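You operate a simulated robot arm through the tools that you are given. There is no shell and no other tool.

The job below is to be done with a simulated robot arm. You get a single attempt, and the scene is never put back.

JOB
The red and blue plug hoses are crossed: plug each into the socket of its colour.
Fine: red lever to VENT and 0 bar first; grey cup empty at the end.

It is judged by the outcome, as a careful person would: the job done as asked, and still so three seconds after it is handed in. It fails if anything else is knocked over, pushed out of place, dropped, spilled or broken.

ROBOT AND FRAMES
A 7-joint arm with a fingered hand, fixed in place. Base frame: the origin is on the floor under the middle of its stand, x ahead of it, y to its left, z up. Readings come in mm, rad, newtons and seconds.
It reaches about 1085 mm from its shoulder. Its first joint turns from -2.897 to 2.897 rad. Payload 3.7 kg.
Tool frame: the origin (TCP) lies between the finger pads and is the grasp point; the fingertips stand 25 mm ahead of it; z points along the fingers, y is the line along which they close. The gripper opens to 88 mm; its body begins 29 mm behind the TCP. The gripper is a hand of 5 fingers: y runs from the thumb to the fingers, the wrist lies at [-13, -106, -174] in the tool frame, and closing takes about 1.5 s.
Orientation is that of the tool frame in the base frame, as a unit quaternion [x, y, z, w]. With the fingers straight down and the wrist toward the robot, the tool's x, y and z point along [0, 1, 0], [1, 0, 0] and [0, 0, -1] of the base frame.

CONTROLS
- The arm moves only by the tool apply_moves. Its argument "deltas" is a list of rows, each a list of 7 numbers: the turn, a rotation vector about the tool's x, y, z in rad, then the shift along the tool's x, y, z in mm, then the opening, from 0 (shut) to 1 (fully open). In form: [[ax, ay, az, tx, ty, tz, claw], ...]. A call has 1 to 20 rows; each row is the pose to reach, as a shift and turn from the pose commanded when the call began, along the tool's axes at that moment. Rows are played at 5 a second. More than 50 mm and 0.15 rad between two rows, or a gripper value outside its range, and nothing of the call is played. Where a pose cannot be reached the arm comes as near as it can. A force on the tool above 40 N (or 10 N above the force at the start of the call, whichever is more), or a blocked arm, ends the call early, and 0.2 s more pass. Each finger travels about 108 mm/s and halts on what it meets, pressing with about 28 N; the grip force reading is that of the motor and also rises with nothing between the fingers. The clock runs only during rows and for 0.2 s after the last one: add rows that repeat a pose to give the fingers time. The reply holds the time, the measured pose of the TCP, the force on the tool along the base axes, the opening and the grip force, in the units named above and with some noise, with the torque about the TCP (base axes, N m) and any sound that the robot's microphone picked up.
- Cameras (640 x 400 px; columns grow to the right, rows downward): "scene" is fixed at [399.6, 648.3, 1680.1]; the picture's right is [-0.81, -0.59, 0.00], its down [-0.38, 0.52, -0.77] and it looks along [0.45, -0.62, -0.64] (base axes); focal length 327 px, centre (320, 200). "wrist" rides on the gripper at [59, -79, -105] in the tool frame; the picture's right is [-0.73, 0.32, -0.61], its down [-0.62, -0.68, 0.38] and it looks along [-0.29, 0.66, 0.70] (tool axes); focal length 234 px, centre (320, 200). There is no depth. A picture from a camera that has moved, and an enlarged one, comes with that camera's place and axes in the base frame and with its lens.
- get_image(camera): a new picture of that camera. The clock stands still meanwhile.
- hand_shape(shape): the hand has 5 fingers and takes this shape, open, in about a second: jaw (thumb against the fingers, like two jaws); tri (thumb and two fingers); tip (a fingertip pinch); poke (one finger out to press); point (the index stretched); flat (the hand flat); cup (the hand cupped); fist (a fist). The gripper value then closes the fingers along that shape, each until it touches; the sizes above hold for jaw. It gives what a move gives, with no picture.
- enlarge(camera, box): a new picture of the part [left, top, right, bottom] of that camera's present view, enlarged. The clock stands still meanwhile.
- hand_in(): hands the job in; it is judged then, once.

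Places have to be worked out from the pictures, the camera data and where the tool is seen. Open the gripper and draw the arm clear of the work before you hand the job in, unless the task says otherwise.

The tools are called after "Call:" as name(argument=value, ...) on one line, values as JSON. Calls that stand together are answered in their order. apply_moves: Moves the arm, as the interface text tells. Its arguments: {"type":"object","properties":{"deltas":{"type":"array"}},"required":["deltas"]} The other tools are called the same way: hand_shape (shape) gives the hand a shape; get_image (camera) takes a picture; enlarge (camera, box) takes an enlarged picture of a part of a camera's view; hand_in () hands the job in.

At the start:

```text
clock: 0.0
ee_pos: [462.0, 105.3, 1176.4]
ee_rot: [0.707, 0.707, 0.001, 0.0]
contact_force: [1.0, -0.1, -0.3]
moment: [0.01, 0.02, -0.05]
finger_gap: 87.3
grasp_force: 0.0
shape: jaw
```

scene: 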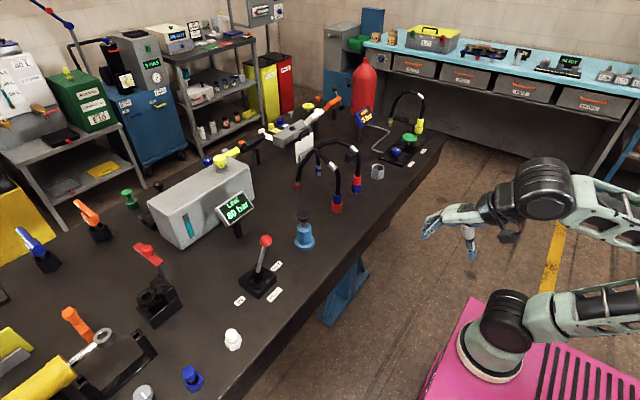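
wrist: 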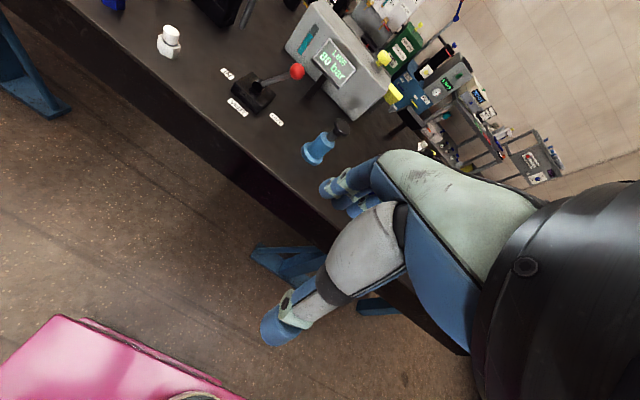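

I start by looking closely at the bench: lever and gauge area, the hoses with plugs, and the grey cup.

Call:
enlarge(camera="scene", box=[280, 80, 440, 220])

Call:
enlarge(camera="scene", box=[190, 160, 340, 310])

Call:
enlarge(camera="scene", box=[0, 150, 260, 400])

```text
2.86 times, centred on (360, 150) of scene
camera zoom: at [399.6, 648.3, 1680.1], right [-0.81, -0.59, 0.0], down [-0.38, 0.52, -0.77], along [0.45, -0.62, -0.64], focal length 935 px, centre (206, 343)
```

zoom: 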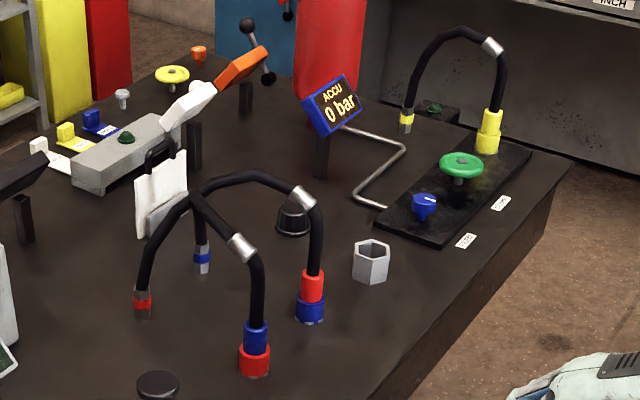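

```text
2.67 times, centred on (265, 235) of scene
camera zoom: at [399.6, 648.3, 1680.1], right [-0.81, -0.59, 0.0], down [-0.38, 0.52, -0.77], along [0.45, -0.62, -0.64], focal length 873 px, centre (467, 107)
```

zoom: 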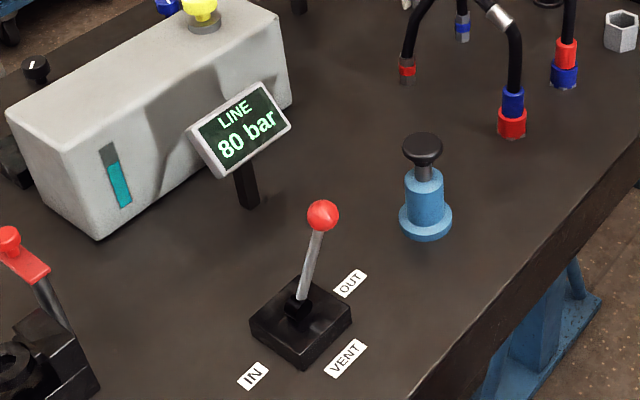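

```text
1.60 times, centred on (130, 275) of scene
camera zoom: at [399.6, 648.3, 1680.1], right [-0.81, -0.59, 0.0], down [-0.38, 0.52, -0.77], along [0.45, -0.62, -0.64], focal length 524 px, centre (624, 80)
```

zoom: 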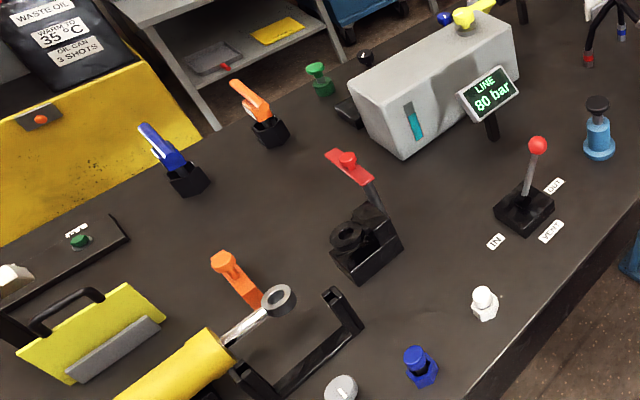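

The lever with the red ball seems to lean toward OUT, and each plug sits in the other's socket. I zoom in further to measure the plugs, collars, hose crossing and cup.

Call:
enlarge(camera="scene", box=[285, 120, 345, 220])

Call:
enlarge(camera="scene", box=[330, 115, 400, 215])

Call:
enlarge(camera="scene", box=[220, 215, 300, 315])

Call:
enlarge(camera="wrist", box=[200, 30, 360, 180])

Call:
enlarge(camera="scene", box=[400, 140, 640, 400])

```text
4.00 times, centred on (315, 170) of scene
camera zoom: at [399.6, 648.3, 1680.1], right [-0.81, -0.59, 0.0], down [-0.38, 0.52, -0.77], along [0.45, -0.62, -0.64], focal length 1309 px, centre (340, 320)
```

zoom: 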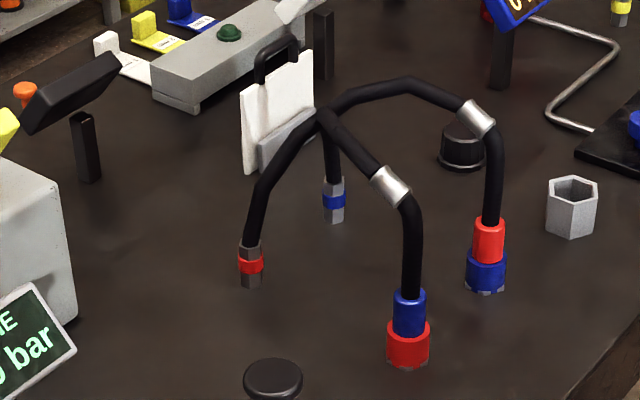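

```text
4.00 times, centred on (365, 165) of scene
camera zoom: at [399.6, 648.3, 1680.1], right [-0.81, -0.59, 0.0], down [-0.38, 0.52, -0.77], along [0.45, -0.62, -0.64], focal length 1309 px, centre (140, 340)
```

zoom: 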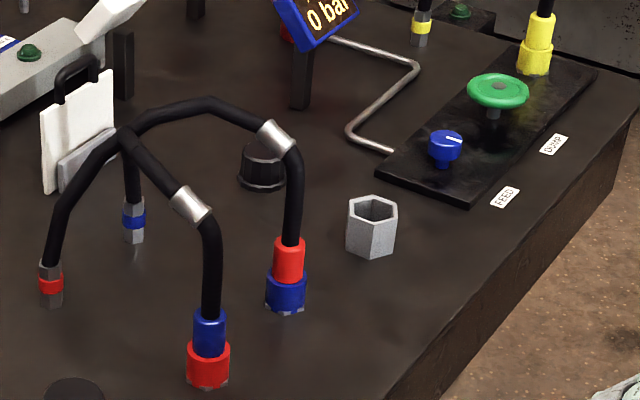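

```text
4.00 times, centred on (260, 265) of scene
camera zoom: at [399.6, 648.3, 1680.1], right [-0.81, -0.59, 0.0], down [-0.38, 0.52, -0.77], along [0.45, -0.62, -0.64], focal length 1309 px, centre (560, -60)
```

zoom: 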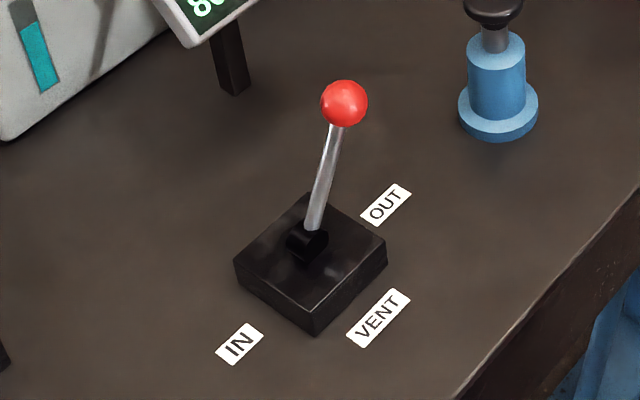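

```text
2.67 times, centred on (280, 105) of wrist
camera zoom: at [381.5, 162.0, 1281.4], right [0.32, -0.73, 0.61], down [-0.68, -0.62, -0.38], along [0.66, -0.29, -0.7], focal length 624 px, centre (427, 453)
```

zoom: 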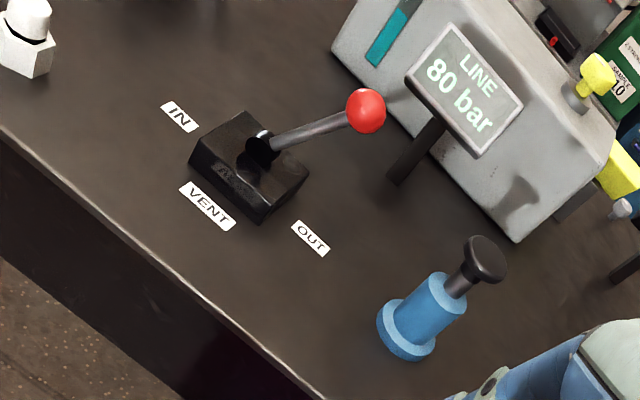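

```text
1.54 times, centred on (520, 270) of scene
camera zoom: at [399.6, 648.3, 1680.1], right [-0.81, -0.59, 0.0], down [-0.38, 0.52, -0.77], along [0.45, -0.62, -0.64], focal length 503 px, centre (12, 92)
```

zoom: 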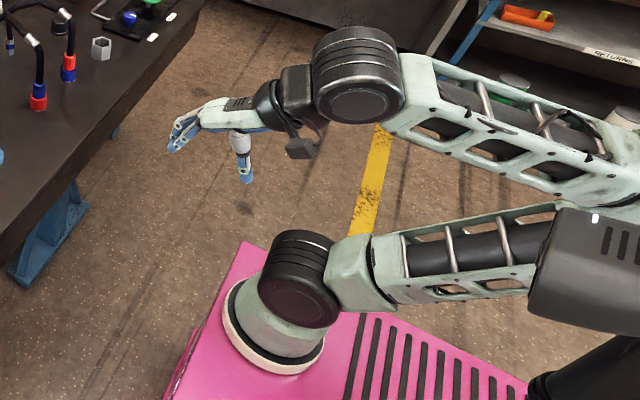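

The hose crossing decides which plug must move first, so I zoom tightly on the crossing, bases and plugs.

Call:
enlarge(camera="scene", box=[295, 135, 335, 195])

Call:
enlarge(camera="scene", box=[320, 170, 365, 215])

Call:
enlarge(camera="scene", box=[355, 145, 400, 190])

```text
6.67 times, centred on (315, 165) of scene
camera zoom: at [399.6, 648.3, 1680.1], right [-0.81, -0.59, 0.0], down [-0.38, 0.52, -0.77], along [0.45, -0.62, -0.64], focal length 2182 px, centre (353, 433)
```

zoom: 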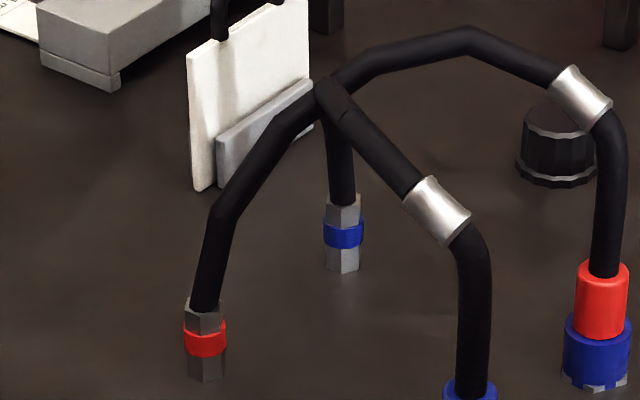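

```text
8.89 times, centred on (342, 192) of scene
camera zoom: at [399.6, 648.3, 1680.1], right [-0.81, -0.59, 0.0], down [-0.38, 0.52, -0.77], along [0.45, -0.62, -0.64], focal length 2909 px, centre (120, 267)
```

zoom: 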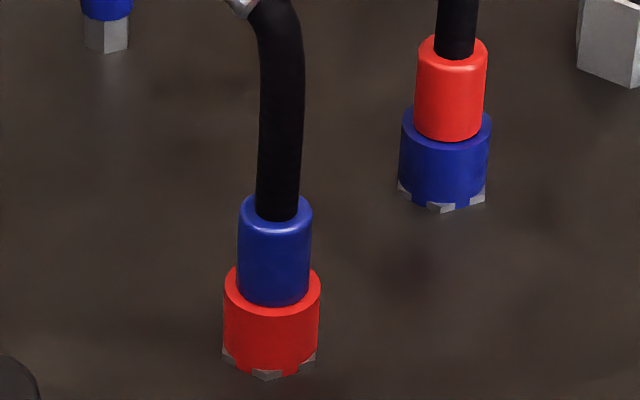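

```text
8.89 times, centred on (378, 168) of scene
camera zoom: at [399.6, 648.3, 1680.1], right [-0.81, -0.59, 0.0], down [-0.38, 0.52, -0.77], along [0.45, -0.62, -0.64], focal length 2909 px, centre (-191, 489)
```

zoom: 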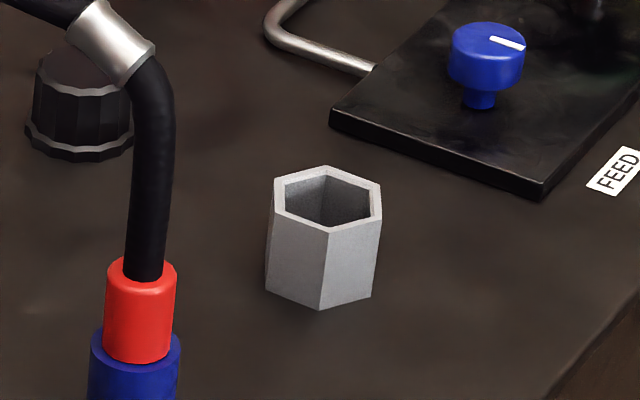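

The enlarged views settle the lever: its pivot is near (896,279,897), its ball near (896,224,999), so it leans to OUT, and VENT lies toward the robot (-x). I move the open jaw to a point about 90 mm above the ball to check from the wrist camera.

Call:
apply_moves(deltas=[[0, 0, 0, 10, 36, 7, 1], [0, 0, 0, 20, 72, 14, 1], [0, 0, 0, 30, 108, 22, 1], [0, 0, 0, 40, 145, 29, 1], [0, 0, 0, 50, 181, 36, 1], [0, 0, 0, 60, 217, 43, 1], [0, 0, 0, 70, 253, 51, 1], [0, 0, 0, 80, 289, 58, 1], [0, 0, 0, 90, 325, 65, 1], [0, 0, 0, 100, 362, 72, 1], [0, 0, 0, 110, 398, 80, 1], [0, 0, 0, 119, 434, 87, 1], [0, 0, 0, 119, 434, 87, 1]])

Call:
get_image(camera="wrist")

Call:
get_image(camera="scene")

```text
clock: 2.8
ee_pos: [895.5, 223.8, 1089.7]
ee_rot: [0.708, 0.707, 0.0, 0.0]
contact_force: [-0.3, 0.6, -0.1]
moment: [0.02, 0.0, 0.02]
finger_gap: 87.5
grasp_force: 0.1
shape: jaw
```

```text
taken
camera wrist: at [815.2, 281.5, 1195.0], right [0.32, -0.73, 0.61], down [-0.68, -0.62, -0.38], along [0.66, -0.29, -0.7], focal length 234 px, centre (320, 200)
```

wrist: 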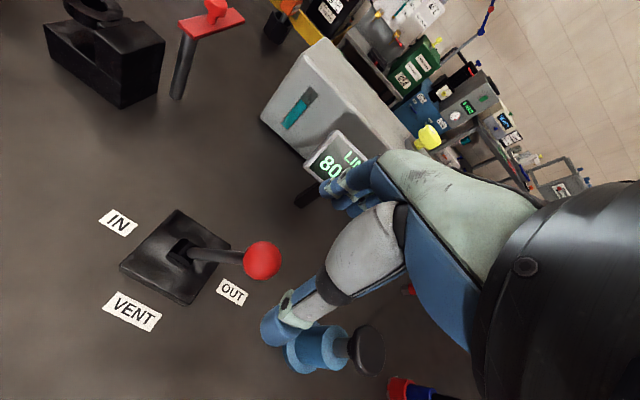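

```text
taken
```

scene: 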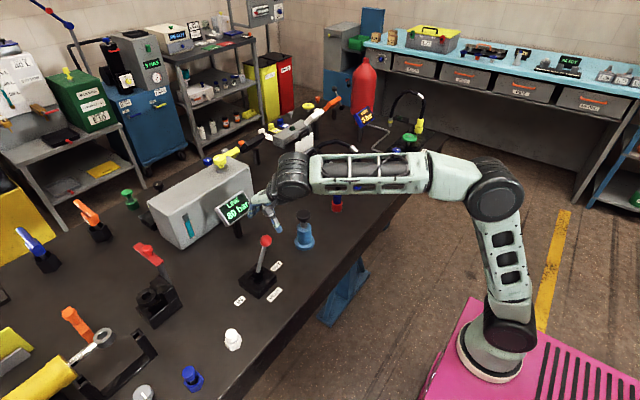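

Ball position confirmed near (897,225,999). I look closer at the lever base for a slot or gate shape before grasping.

Call:
enlarge(camera="wrist", box=[90, 190, 290, 340])

Call:
enlarge(camera="scene", box=[230, 180, 310, 310])

```text
2.67 times, centred on (190, 265) of wrist
camera zoom: at [815.2, 281.5, 1195.0], right [0.32, -0.73, 0.61], down [-0.68, -0.62, -0.38], along [0.66, -0.29, -0.7], focal length 624 px, centre (667, 27)
```

zoom: 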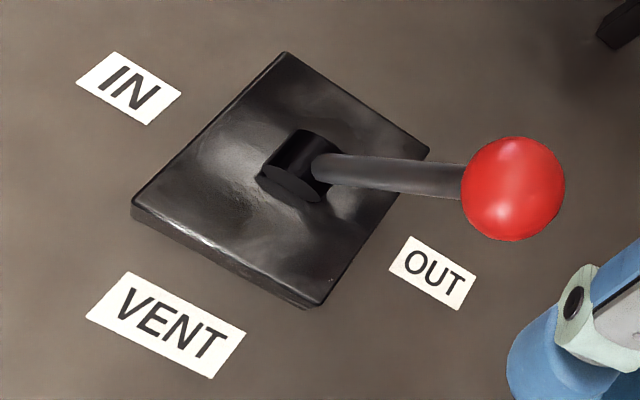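

```text
3.08 times, centred on (270, 245) of scene
camera zoom: at [399.6, 648.3, 1680.1], right [-0.81, -0.59, 0.0], down [-0.38, 0.52, -0.77], along [0.45, -0.62, -0.64], focal length 1007 px, centre (474, 62)
```

zoom: 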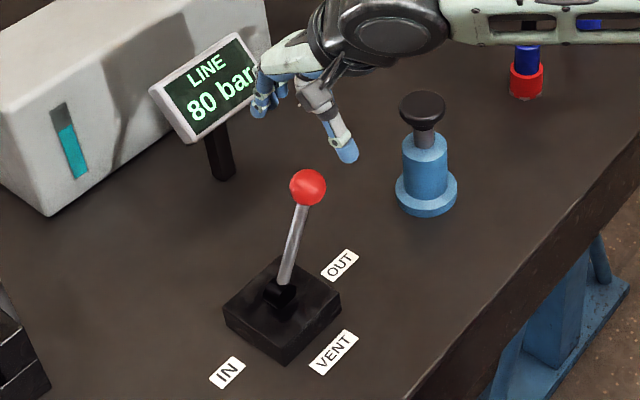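

The pivot cylinder's axis runs along x, so the lever swings IN–VENT–OUT in the y-z plane and VENT is the upright middle. I lower the open jaw around the ball, with the TCP at ball height, before closing.

Call:
apply_moves(deltas=[[0, 0, 0, 0, 1, 25, 1], [0, 0, 0, 0, 1, 50, 1], [0, 0, 0, 0, 1, 70, 1], [0, 0, 0, 1, 1, 88, 1], [0, 0, 0, 1, 1, 88, 1]])

Call:
get_image(camera="wrist")

Call:
enlarge(camera="scene", box=[220, 180, 320, 300])

```text
clock: 4.0
ee_pos: [897.2, 224.1, 1000.8]
ee_rot: [0.707, 0.707, 0.0, 0.0]
contact_force: [-0.6, -0.6, -0.3]
moment: [0.02, -0.05, 0.01]
finger_gap: 87.8
grasp_force: 0.1
shape: jaw
```

```text
taken
camera wrist: at [816.8, 281.3, 1106.5], right [0.32, -0.73, 0.61], down [-0.68, -0.62, -0.38], along [0.66, -0.29, -0.7], focal length 234 px, centre (320, 200)
```

wrist: 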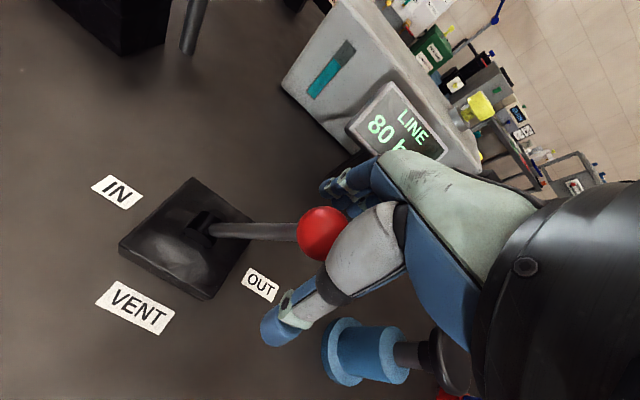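

```text
3.33 times, centred on (270, 240) of scene
camera zoom: at [399.6, 648.3, 1680.1], right [-0.81, -0.59, 0.0], down [-0.38, 0.52, -0.77], along [0.45, -0.62, -0.64], focal length 1091 px, centre (487, 67)
```

zoom: 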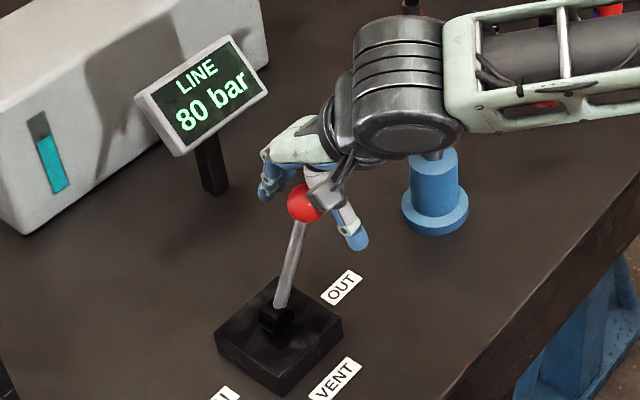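

The ball sits between thumb and fingers at TCP height. I close the jaw on it and hold for two seconds.

Call:
apply_moves(deltas=[[0, 0, 0, 0, 0, 0, 0.7], [0, 0, 0, 0, 0, 0, 0.5], [0, 0, 0, 0, 0, 0, 0.35], [0, 0, 0, 0, 0, 0, 0.25], [0, 0, 0, 0, 0, 0, 0.2], [0, 0, 0, 0, 0, 0, 0.2], [0, 0, 0, 0, 0, 0, 0.2], [0, 0, 0, 0, 0, 0, 0.2], [0, 0, 0, 0, 0, 0, 0.2]])

Call:
get_image(camera="wrist")

```text
clock: 6.0
ee_pos: [896.7, 224.2, 1002.4]
ee_rot: [0.707, 0.707, 0.0, -0.001]
contact_force: [2.1, 0.2, 0.1]
moment: [0.03, 0.0, 0.01]
finger_gap: 18.3
grasp_force: 0.0
shape: jaw
```

```text
taken
camera wrist: at [816.8, 281.4, 1106.7], right [0.32, -0.73, 0.61], down [-0.68, -0.62, -0.38], along [0.66, -0.29, -0.7], focal length 234 px, centre (320, 200)
```

wrist: 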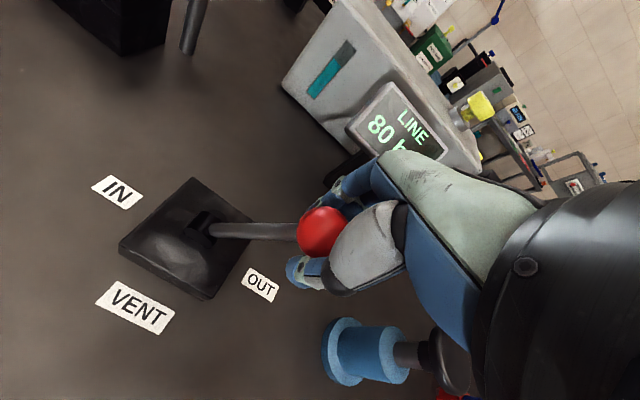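

The gap reads 18 mm with no grip force, less than the ball's ~33 mm, so I check whether the ball is really enclosed.

Call:
enlarge(camera="wrist", box=[260, 160, 420, 310])

Call:
enlarge(camera="scene", box=[250, 200, 310, 260])

```text
2.67 times, centred on (340, 235) of wrist
camera zoom: at [816.8, 281.4, 1106.7], right [0.32, -0.73, 0.61], down [-0.68, -0.62, -0.38], along [0.66, -0.29, -0.7], focal length 624 px, centre (267, 107)
```

zoom: 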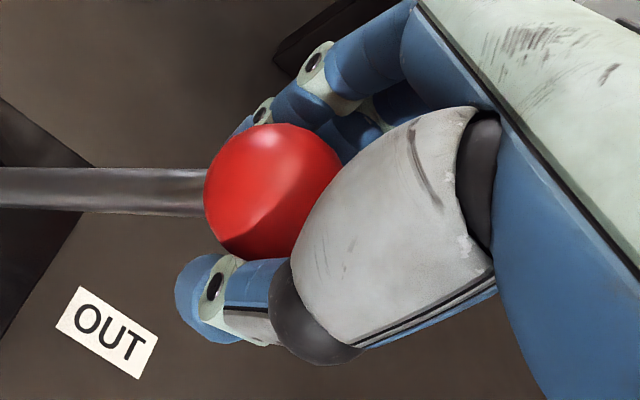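

```text
6.67 times, centred on (280, 230) of scene
camera zoom: at [399.6, 648.3, 1680.1], right [-0.81, -0.59, 0.0], down [-0.38, 0.52, -0.77], along [0.45, -0.62, -0.64], focal length 2182 px, centre (587, 0)
```

zoom: 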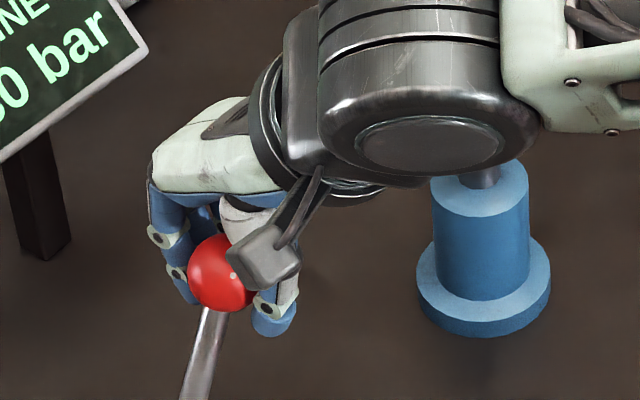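

The ball looks cradled in the curled fingers, with no grip force yet. I close further until it is gripped.

Call:
apply_moves(deltas=[[0, 0, 0, 0, 0, 0, 0.1], [0, 0, 0, 0, 0, 0, 0.0], [0, 0, 0, 0, 0, 0, 0.0], [0, 0, 0, 0, 0, 0, 0.0], [0, 0, 0, 0, 0, 0, 0.0]])

Call:
enlarge(camera="wrist", box=[260, 160, 420, 310])

```text
clock: 7.2
ee_pos: [896.0, 224.9, 1000.5]
ee_rot: [0.708, 0.706, -0.001, 0.0]
contact_force: [-11.0, 6.3, -12.8]
moment: [0.0, 0.08, 0.06]
finger_gap: 17.2
grasp_force: 28.0
shape: jaw
```

```text
2.67 times, centred on (340, 235) of wrist
camera zoom: at [816.3, 282.3, 1106.0], right [0.32, -0.73, 0.61], down [-0.68, -0.62, -0.38], along [0.66, -0.29, -0.7], focal length 624 px, centre (267, 107)
```

zoom: 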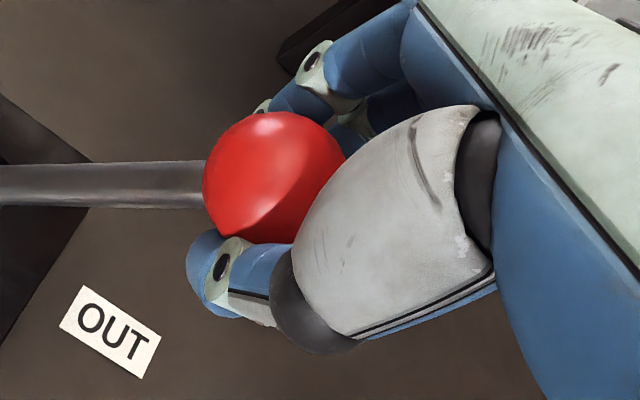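

The ball is now gripped at 28 N. I move it along its arc about the pivot toward upright (+y, slightly up).

Call:
apply_moves(deltas=[[0, 0, 0, 5, 0, -2, 0], [0, 0, 0, 11, 0, -5, 0], [0, 0, 0, 17, 0, -7, 0], [0, 0, 0, 22, 0, -9, 0], [0, 0, 0, 28, 0, -10.5, 0], [0, 0, 0, 34, 0, -12, 0], [0, 0, 0, 39, 0, -12.6, 0], [0, 0, 0, 44, 0, -13.2, 0], [0, 0, 0, 49, 0, -13.6, 0], [0, 0, 0, 54, 0, -13.6, 0], [0, 0, 0, 54, 0, -13.6, 0]])

Call:
get_image(camera="wrist")

Call:
enlarge(camera="scene", box=[200, 170, 320, 310])

```text
clock: 9.6
ee_pos: [897.6, 277.6, 1014.1]
ee_rot: [0.707, 0.707, 0.001, 0.0]
contact_force: [-9.6, -1.7, -17.4]
moment: [-0.12, 0.16, -0.02]
finger_gap: 16.3
grasp_force: 28.0
shape: jaw
```

```text
taken
camera wrist: at [817.1, 335.6, 1119.6], right [0.32, -0.73, 0.61], down [-0.68, -0.62, -0.38], along [0.66, -0.29, -0.7], focal length 234 px, centre (320, 200)
```

wrist: 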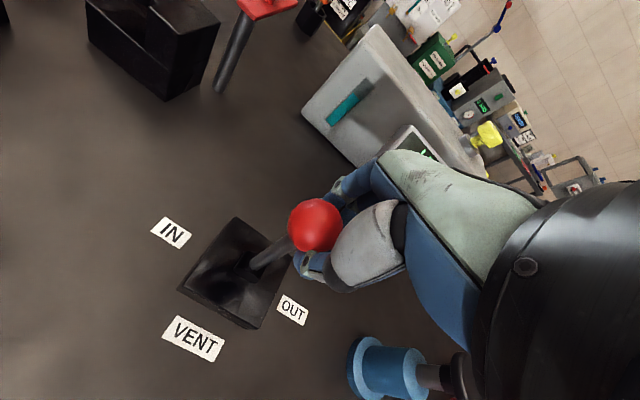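

```text
2.86 times, centred on (260, 240) of scene
camera zoom: at [399.6, 648.3, 1680.1], right [-0.81, -0.59, 0.0], down [-0.38, 0.52, -0.77], along [0.45, -0.62, -0.64], focal length 935 px, centre (491, 86)
```

zoom: 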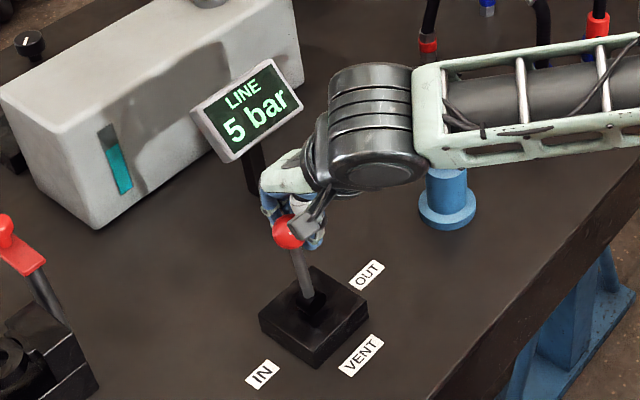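

The gauge has dropped to 5 bar and is venting. I hold still briefly and re-read it.

Call:
apply_moves(deltas=[[0, 0, 0, 0, 0, 0, 0], [0, 0, 0, 0, 0, 0, 0], [0, 0, 0, 0, 0, 0, 0]])

Call:
enlarge(camera="scene", box=[220, 180, 300, 290])

```text
clock: 10.4
ee_pos: [897.0, 278.0, 1014.5]
ee_rot: [0.707, 0.707, 0.0, 0.0]
contact_force: [-9.1, -1.3, -17.6]
moment: [-0.15, 0.21, -0.03]
finger_gap: 16.3
grasp_force: 28.3
shape: jaw
```

```text
3.64 times, centred on (260, 235) of scene
camera zoom: at [399.6, 648.3, 1680.1], right [-0.81, -0.59, 0.0], down [-0.38, 0.52, -0.77], along [0.45, -0.62, -0.64], focal length 1190 px, centre (538, 73)
```

zoom: 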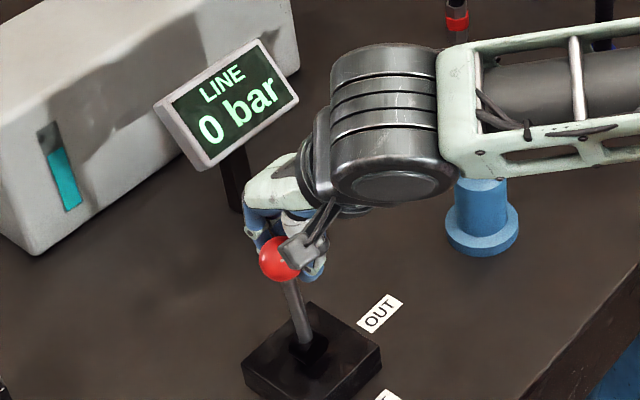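

LINE reads 0 bar with the lever upright. I open the jaw fully while staying still, then rise straight up clear of the ball.

Call:
apply_moves(deltas=[[0, 0, 0, 0, 0, 0, 0.2], [0, 0, 0, 0, 0, 0, 0.5], [0, 0, 0, 0, 0, 0, 0.8], [0, 0, 0, 0, 0, 0, 1], [0, 0, 0, 0, 0, 0, 1], [0, 0, 0, 0, 0, 0, 1], [0, 0, 0, 0, 0, -25, 1], [0, 0, 0, 0, 0, -55, 1], [0, 0, 0, 0, 0, -90, 1], [0, 0, 0, 0, 0, -120, 1]])

Call:
get_image(camera="wrist")

Call:
enlarge(camera="scene", box=[200, 170, 320, 310])

```text
clock: 12.6
ee_pos: [897.8, 278.6, 1135.1]
ee_rot: [0.707, 0.708, 0.0, -0.001]
contact_force: [-0.3, 0.4, -1.4]
moment: [0.0, 0.0, -0.06]
finger_gap: 87.7
grasp_force: 0.2
shape: jaw
```

```text
taken
camera wrist: at [817.4, 336.3, 1240.0], right [0.32, -0.73, 0.61], down [-0.68, -0.62, -0.38], along [0.66, -0.29, -0.7], focal length 234 px, centre (320, 200)
```

wrist: 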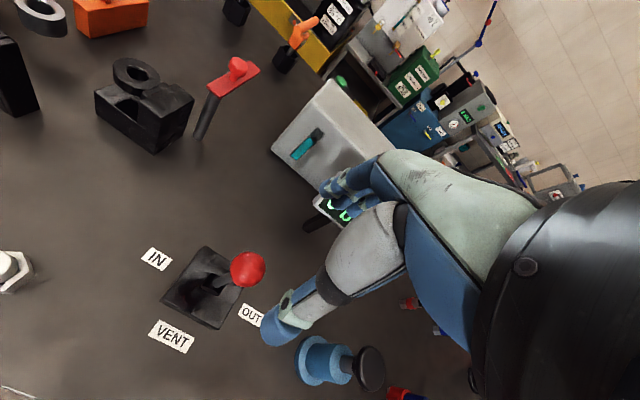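

```text
2.86 times, centred on (260, 240) of scene
camera zoom: at [399.6, 648.3, 1680.1], right [-0.81, -0.59, 0.0], down [-0.38, 0.52, -0.77], along [0.45, -0.62, -0.64], focal length 935 px, centre (491, 86)
```

zoom: 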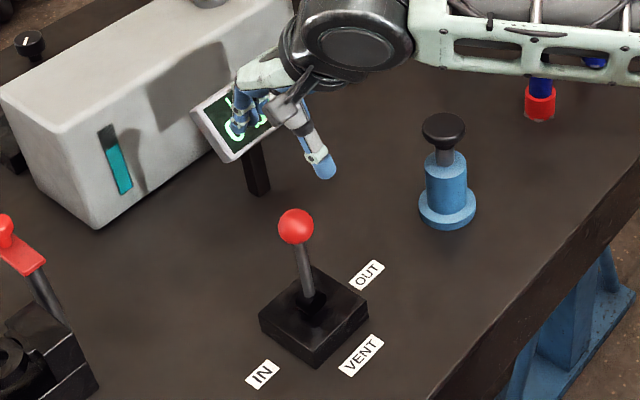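

The lever stands upright at VENT and the line was at 0 bar. I move the hand back and to the right to view both plugs and hoses from the robot side.

Call:
apply_moves(deltas=[[0, 0, 0, -20, -30, 0, 1], [0, 0, 0, -55, -55, 0, 1], [0, 0, 0, -95, -75, 0, 1], [0, 0, 0, -137, -95, 0, 1], [0, 0, 0, -180, -110, 0, 1], [0, 0, 0, -224, -122, 0, 1], [0, 0, 0, -268, -134, 5, 1], [0, 0, 0, -312, -145, 15, 1], [0, 0, 0, -355, -153, 25, 1], [0, 0, 0, -398, -160, 32, 1], [0, 0, 0, -437, -162, 35, 1], [0, 0, 0, -437, -162, 35, 1]])

Call:
get_image(camera="wrist")

Call:
get_image(camera="scene")

```text
clock: 15.2
ee_pos: [736.1, -159.6, 1100.2]
ee_rot: [0.707, 0.707, 0.0, 0.0]
contact_force: [0.0, -0.1, 0.8]
moment: [0.01, 0.02, -0.03]
finger_gap: 87.7
grasp_force: 0.1
shape: jaw
```

```text
taken
camera wrist: at [655.1, -101.0, 1205.4], right [0.32, -0.73, 0.61], down [-0.68, -0.62, -0.38], along [0.66, -0.29, -0.7], focal length 234 px, centre (320, 200)
```

wrist: 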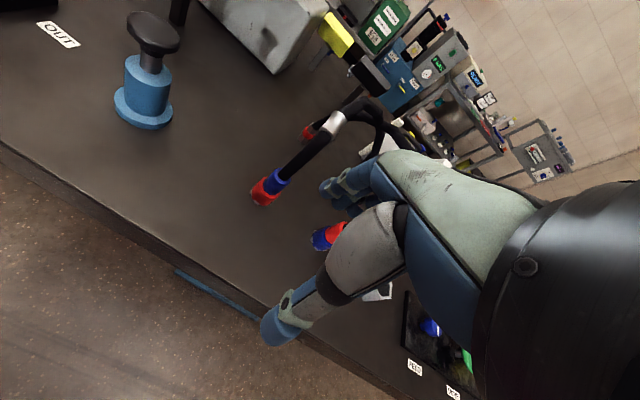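

```text
taken
```

scene: 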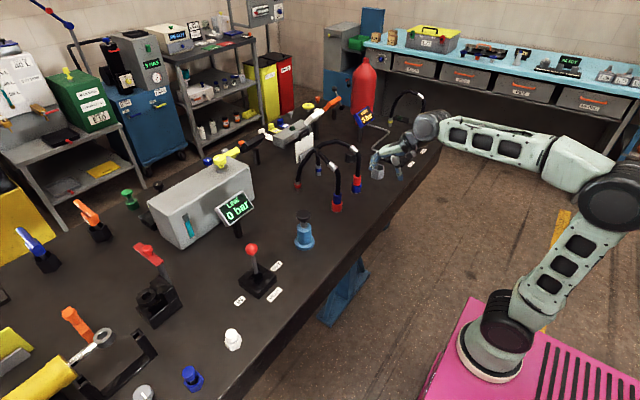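

LINE still reads 0 bar. I enlarge the wrist view to trace which hose goes to which base and locate the plugs.

Call:
enlarge(camera="wrist", box=[230, 70, 430, 270])

Call:
enlarge(camera="wrist", box=[320, 80, 430, 180])

```text
2.00 times, centred on (330, 170) of wrist
camera zoom: at [655.1, -101.0, 1205.4], right [0.32, -0.73, 0.61], down [-0.68, -0.62, -0.38], along [0.66, -0.29, -0.7], focal length 468 px, centre (300, 260)
```

zoom: 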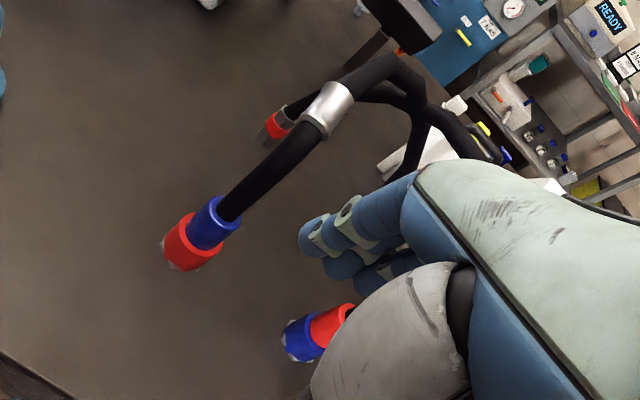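

```text
4.00 times, centred on (375, 130) of wrist
camera zoom: at [655.1, -101.0, 1205.4], right [0.32, -0.73, 0.61], down [-0.68, -0.62, -0.38], along [0.66, -0.29, -0.7], focal length 937 px, centre (100, 480)
```

zoom: 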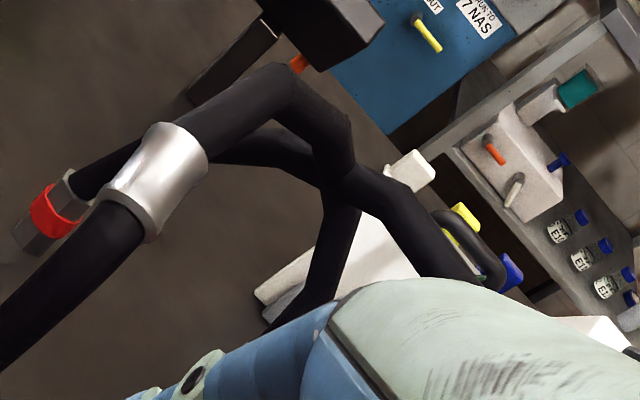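

The hoses cross with blue on top (blue base at about (1091,-289), red base at (1094,-156)), so the order is blue to the cup, red to the red socket, then blue to the blue socket. I rotate the hand in free space so the fingers point forward, about 15° down, with thumb on the left and fingers on the right.

Call:
apply_moves(deltas=[[-0.0676, 0.0676, 0.0881, 0, 0, 0, 1], [-0.1352, 0.1352, 0.1762, 0, 0, 0, 1], [-0.2028, 0.2028, 0.2644, 0, 0, 0, 1], [-0.2705, 0.2705, 0.3525, 0, 0, 0, 1], [-0.3381, 0.3381, 0.4406, 0, 0, 0, 1], [-0.4057, 0.4057, 0.5287, 0, 0, 0, 1], [-0.4733, 0.4733, 0.6168, 0, 0, 0, 1], [-0.5409, 0.5409, 0.705, 0, 0, 0, 1], [-0.6085, 0.6085, 0.7931, 0, 0, 0, 1], [-0.6761, 0.6761, 0.8812, 0, 0, 0, 1], [-0.7437, 0.7437, 0.9693, 0, 0, 0, 1], [-0.8114, 0.8114, 1.0574, 0, 0, 0, 1], [-0.879, 0.879, 1.1456, 0, 0, 0, 1], [-0.9466, 0.9466, 1.2337, 0, 0, 0, 1], [-1.0142, 1.0142, 1.3218, 0, 0, 0, 1], [-1.0142, 1.0142, 1.3218, 0, 0, 0, 1]])

Call:
get_image(camera="wrist")

Call:
get_image(camera="scene")

```text
clock: 18.6
ee_pos: [736.5, -158.7, 1099.0]
ee_rot: [0.793, -0.001, 0.609, 0.001]
contact_force: [-0.2, -0.3, -0.1]
moment: [-0.03, -0.02, 0.04]
finger_gap: 87.6
grasp_force: 0.0
shape: jaw
```

```text
taken
camera wrist: at [647.5, -80.9, 1183.9], right [-0.77, -0.32, -0.55], down [0.21, 0.68, -0.7], along [0.6, -0.66, -0.46], focal length 234 px, centre (320, 200)
```

wrist: 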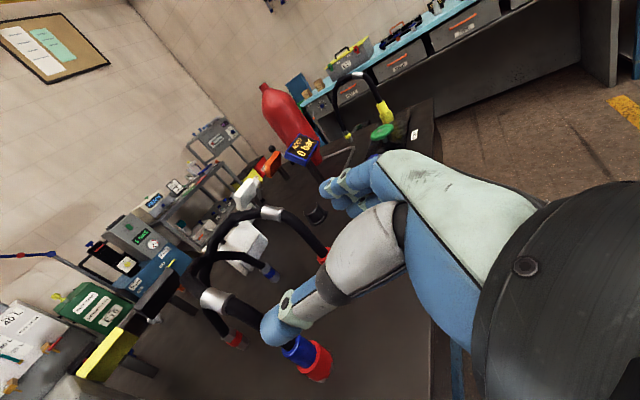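

```text
taken
```

scene: 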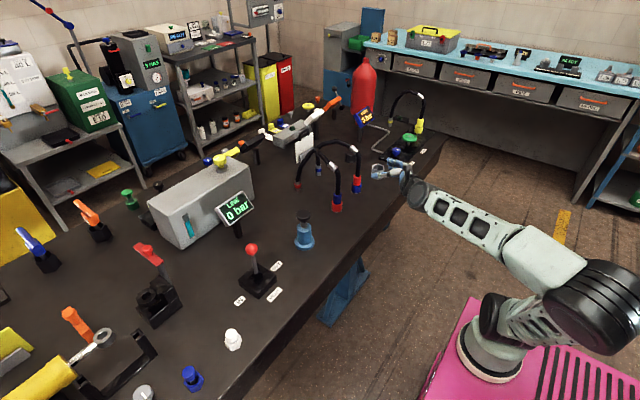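

The orientation is as intended and the arm looks comfortable. I zoom in on the hoses from this new viewpoint and on the hand's fingers.

Call:
enlarge(camera="wrist", box=[180, 190, 350, 390])

Call:
enlarge(camera="scene", box=[350, 130, 450, 220])

```text
2.00 times, centred on (265, 290) of wrist
camera zoom: at [647.5, -80.9, 1183.9], right [-0.77, -0.32, -0.55], down [0.21, 0.68, -0.7], along [0.6, -0.66, -0.46], focal length 468 px, centre (430, 20)
```

zoom: 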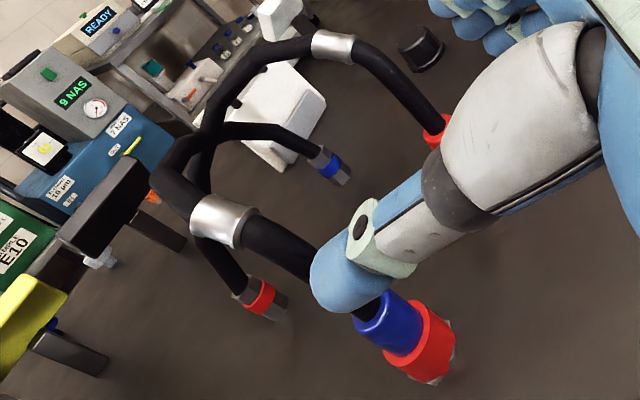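

```text
4.44 times, centred on (400, 175) of scene
camera zoom: at [399.6, 648.3, 1680.1], right [-0.81, -0.59, 0.0], down [-0.38, 0.52, -0.77], along [0.45, -0.62, -0.64], focal length 1454 px, centre (-36, 311)
```

zoom: 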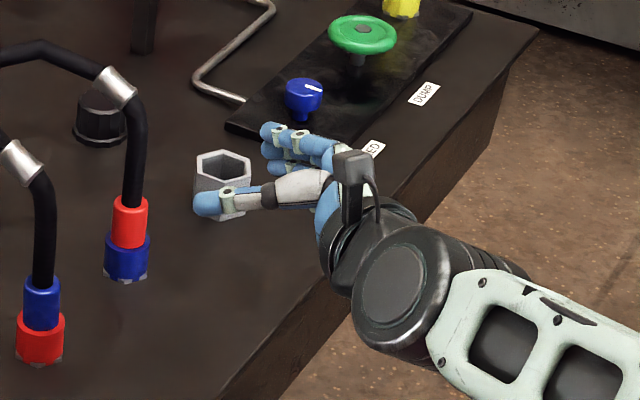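

The picture confirms it: the blue hose lies over the red one. I try the three-finger shape in free space to see whether it suits a plug only ~42 mm tall better than the full jaw.

Call:
hand_shape(shape="tri")

Call:
enlarge(camera="scene", box=[360, 140, 430, 210])

Call:
get_image(camera="wrist")

```text
clock: 19.5
ee_pos: [734.9, -157.1, 1100.2]
ee_rot: [0.793, 0.0, 0.609, -0.001]
contact_force: [-0.3, -0.5, 0.2]
moment: [0.0, 0.0, -0.01]
finger_gap: 87.7
grasp_force: 0.1
shape: tri
```

```text
5.71 times, centred on (395, 175) of scene
camera zoom: at [399.6, 648.3, 1680.1], right [-0.81, -0.59, 0.0], down [-0.38, 0.52, -0.77], along [0.45, -0.62, -0.64], focal length 1870 px, centre (-109, 343)
```

zoom: 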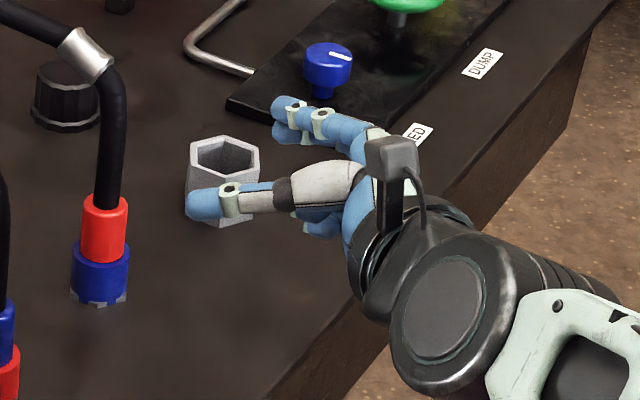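

```text
taken
camera wrist: at [647.4, -80.9, 1184.0], right [-0.77, -0.32, -0.54], down [0.21, 0.68, -0.7], along [0.6, -0.66, -0.46], focal length 234 px, centre (320, 200)
```

wrist: 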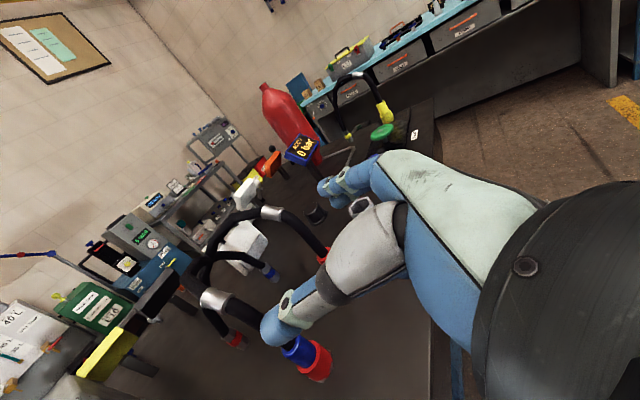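

In tri, the index and middle oppose the thumb within about ±18 mm of the TCP, which fits the plug between its socket (top z≈901) and its own top (≈936). I move to a pre-grasp 90 mm in front of the blue plug and look.

Call:
apply_moves(deltas=[[0, 0, 0, -27, -4, 21, 1], [0, 0, 0, -54, -9, 43, 1], [0, 0, 0, -80, -13, 64, 1], [0, 0, 0, -107, -18, 86, 1], [0, 0, 0, -133.8, -22, 107, 1], [0, 0, 0, -133.8, -22, 107, 1]])

Call:
get_image(camera="wrist")

Call:
enlarge(camera="scene", box=[300, 140, 400, 240])

```text
clock: 20.9
ee_pos: [804.7, -136.8, 943.4]
ee_rot: [0.793, 0.001, 0.609, 0.0]
contact_force: [-0.3, 0.5, -0.7]
moment: [-0.03, -0.05, 0.03]
finger_gap: 87.7
grasp_force: 0.2
shape: tri
```

```text
taken
camera wrist: at [716.7, -58.9, 1027.0], right [-0.77, -0.32, -0.54], down [0.21, 0.68, -0.7], along [0.6, -0.66, -0.46], focal length 234 px, centre (320, 200)
```

wrist: 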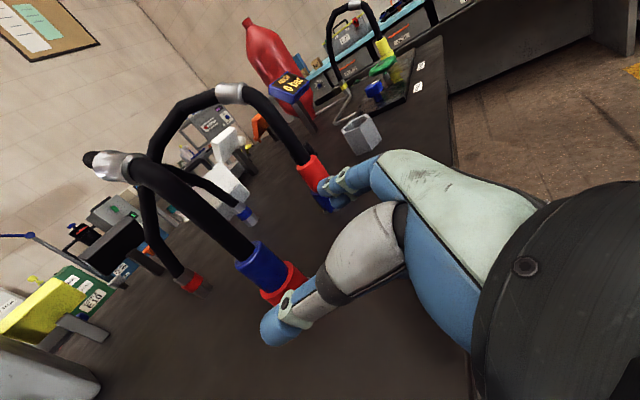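

```text
4.00 times, centred on (350, 190) of scene
camera zoom: at [399.6, 648.3, 1680.1], right [-0.81, -0.59, 0.0], down [-0.38, 0.52, -0.77], along [0.45, -0.62, -0.64], focal length 1309 px, centre (200, 240)
```

zoom: 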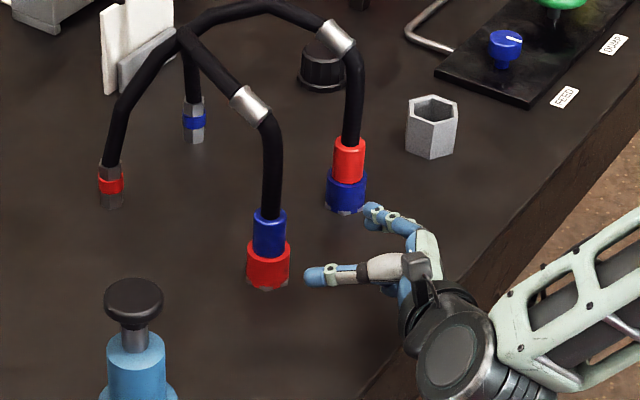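

The hand is level with the blue plug, thumb left and fingers right of it. I enlarge the wrist view to locate the plug axis precisely.

Call:
enlarge(camera="wrist", box=[200, 200, 340, 350])

Call:
enlarge(camera="scene", box=[350, 180, 400, 225])

```text
2.67 times, centred on (270, 275) of wrist
camera zoom: at [716.7, -58.9, 1027.0], right [-0.77, -0.32, -0.54], down [0.21, 0.68, -0.7], along [0.6, -0.66, -0.46], focal length 624 px, centre (453, 0)
```

zoom: 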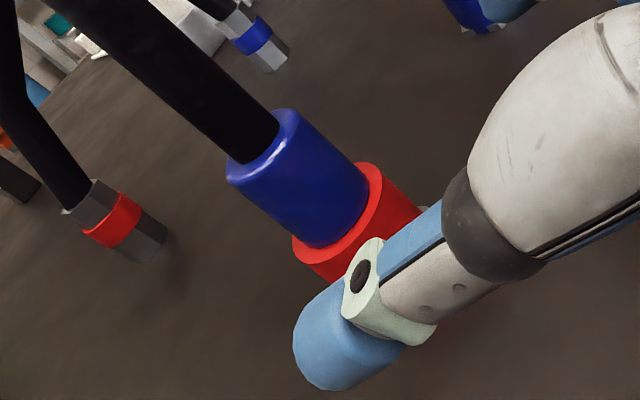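

```text
8.89 times, centred on (375, 202) of scene
camera zoom: at [399.6, 648.3, 1680.1], right [-0.81, -0.59, 0.0], down [-0.38, 0.52, -0.77], along [0.45, -0.62, -0.64], focal length 2909 px, centre (-169, 178)
```

zoom: 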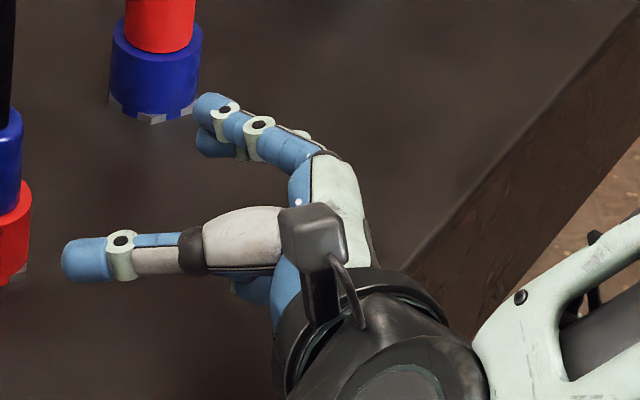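

I place the blue plug axis at (891,-138), socket top about 901 and plug top about 936. I advance 89 mm so the TCP is on the axis at z≈923, fingers still open.

Call:
apply_moves(deltas=[[0, 0, 0, 1, 0.5, 22, 1], [0, 0, 0, 2, 1, 45, 1], [0, 0, 0, 3, 2, 68, 1], [0, 0, 0, 3.3, 2.3, 80, 1], [0, 0, 0, 3.3, 2.3, 89, 1], [0, 0, 0, 3.3, 2.3, 89, 1]])

Call:
get_image(camera="wrist")

Call:
enlarge(camera="scene", box=[320, 160, 390, 230])

```text
clock: 22.3
ee_pos: [890.9, -138.1, 923.6]
ee_rot: [0.793, 0.0, 0.609, 0.0]
contact_force: [0.0, -0.1, -0.2]
moment: [-0.03, -0.01, -0.01]
finger_gap: 87.7
grasp_force: 0.0
shape: tri
```

```text
taken
camera wrist: at [803.3, -60.9, 1007.0], right [-0.77, -0.32, -0.54], down [0.21, 0.68, -0.7], along [0.6, -0.66, -0.46], focal length 234 px, centre (320, 200)
```

wrist: 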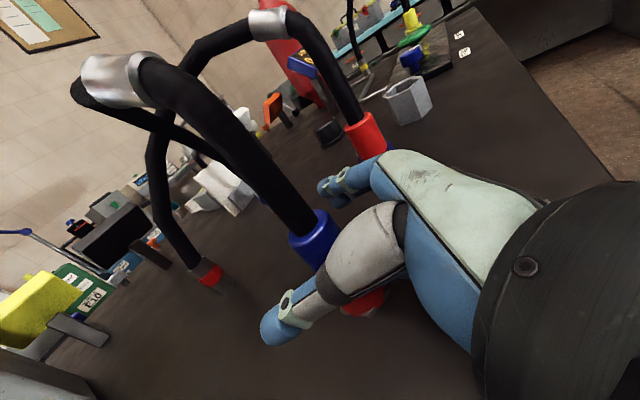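

```text
5.71 times, centred on (355, 195) of scene
camera zoom: at [399.6, 648.3, 1680.1], right [-0.81, -0.59, 0.0], down [-0.38, 0.52, -0.77], along [0.45, -0.62, -0.64], focal length 1870 px, centre (120, 229)
```

zoom: 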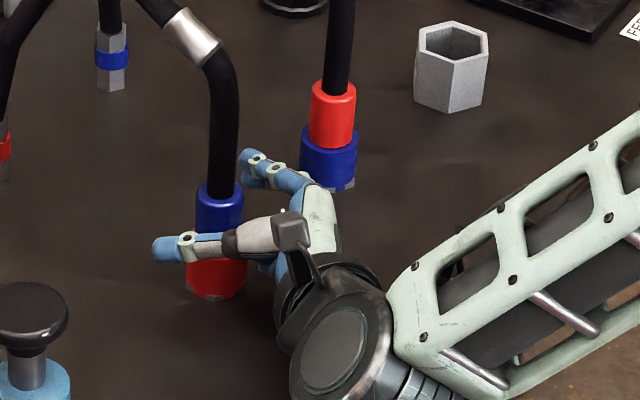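

The blue plug stands between thumb and fingers. I close the grip fully onto it.

Call:
apply_moves(deltas=[[0, 0, 0, 3.3, 2.3, 89, 0.7], [0, 0, 0, 3.3, 2.3, 89, 0.5], [0, 0, 0, 3.3, 2.3, 89, 0.35], [0, 0, 0, 3.3, 2.3, 89, 0.2], [0, 0, 0, 3.3, 2.3, 89, 0.1]])

```text
refused: row 1 steps farther than a row can; nothing moved
```

Offsets count from the current pose, so I repeat the closing with zero motion.

Call:
apply_moves(deltas=[[0, 0, 0, 0, 0, 0, 0.7], [0, 0, 0, 0, 0, 0, 0.5], [0, 0, 0, 0, 0, 0, 0.35], [0, 0, 0, 0, 0, 0, 0.2], [0, 0, 0, 0, 0, 0, 0.1], [0, 0, 0, 0, 0, 0, 0.0], [0, 0, 0, 0, 0, 0, 0.0], [0, 0, 0, 0, 0, 0, 0.0]])

Call:
get_image(camera="wrist")

Call:
enlarge(camera="scene", box=[320, 160, 390, 230])

```text
clock: 24.1
ee_pos: [892.4, -138.4, 923.9]
ee_rot: [0.794, 0.0, 0.608, 0.0]
contact_force: [3.7, -0.8, 1.7]
moment: [-0.05, -0.03, 0.0]
finger_gap: 22.3
grasp_force: 28.1
shape: tri
```

```text
taken
camera wrist: at [803.2, -61.0, 1007.2], right [-0.77, -0.32, -0.54], down [0.21, 0.68, -0.7], along [0.6, -0.66, -0.46], focal length 234 px, centre (320, 200)
```

wrist: 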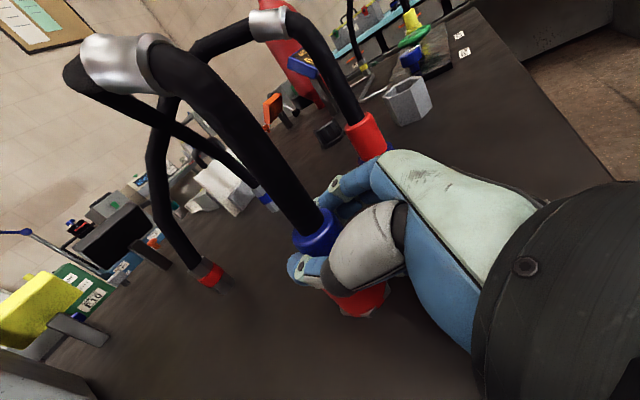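

```text
5.71 times, centred on (355, 195) of scene
camera zoom: at [399.6, 648.3, 1680.1], right [-0.81, -0.59, 0.0], down [-0.38, 0.52, -0.77], along [0.45, -0.62, -0.64], focal length 1870 px, centre (120, 229)
```

zoom: 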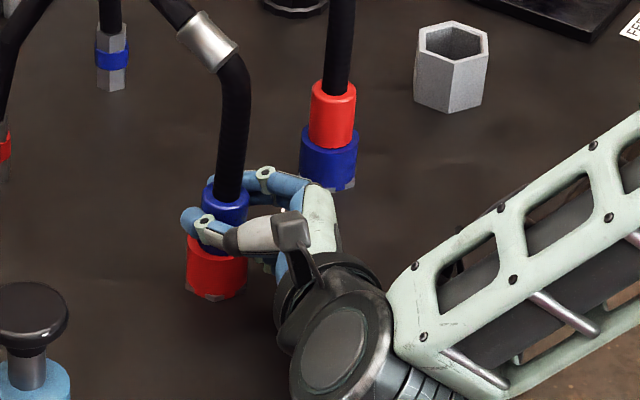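

The grip reads 28 N with the plug enclosed. I pull straight up in small steps and watch the force.

Call:
apply_moves(deltas=[[0, 0, 0, 4.8, 0, -1.3, 0], [0, 0, 0, 9.7, 0, -2.6, 0], [0, 0, 0, 14.5, 0, -3.9, 0], [0, 0, 0, 19.3, 0, -5.2, 0], [0, 0, 0, 24.1, 0, -6.5, 0], [0, 0, 0, 29, 0, -7.8, 0]])

Call:
enlarge(camera="scene", box=[320, 150, 390, 230])

```text
clock: 25.5
ee_pos: [889.8, -139.3, 953.7]
ee_rot: [0.793, 0.001, 0.609, 0.001]
contact_force: [-6.1, -1.1, -1.6]
moment: [0.02, 0.31, -0.04]
finger_gap: 18.5
grasp_force: 28.2
shape: tri
```

```text
5.00 times, centred on (355, 190) of scene
camera zoom: at [399.6, 648.3, 1680.1], right [-0.81, -0.59, 0.0], down [-0.38, 0.52, -0.77], along [0.45, -0.62, -0.64], focal length 1636 px, centre (145, 250)
```

zoom: 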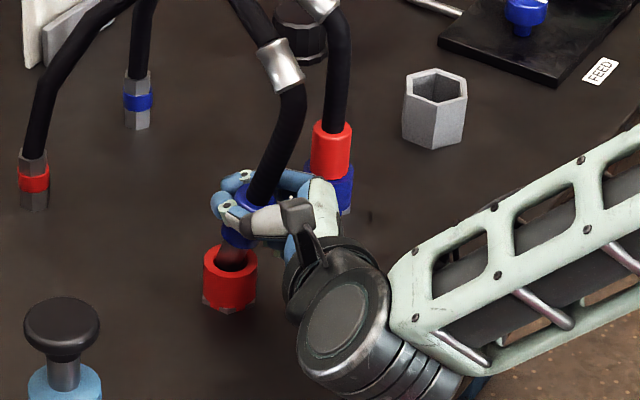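

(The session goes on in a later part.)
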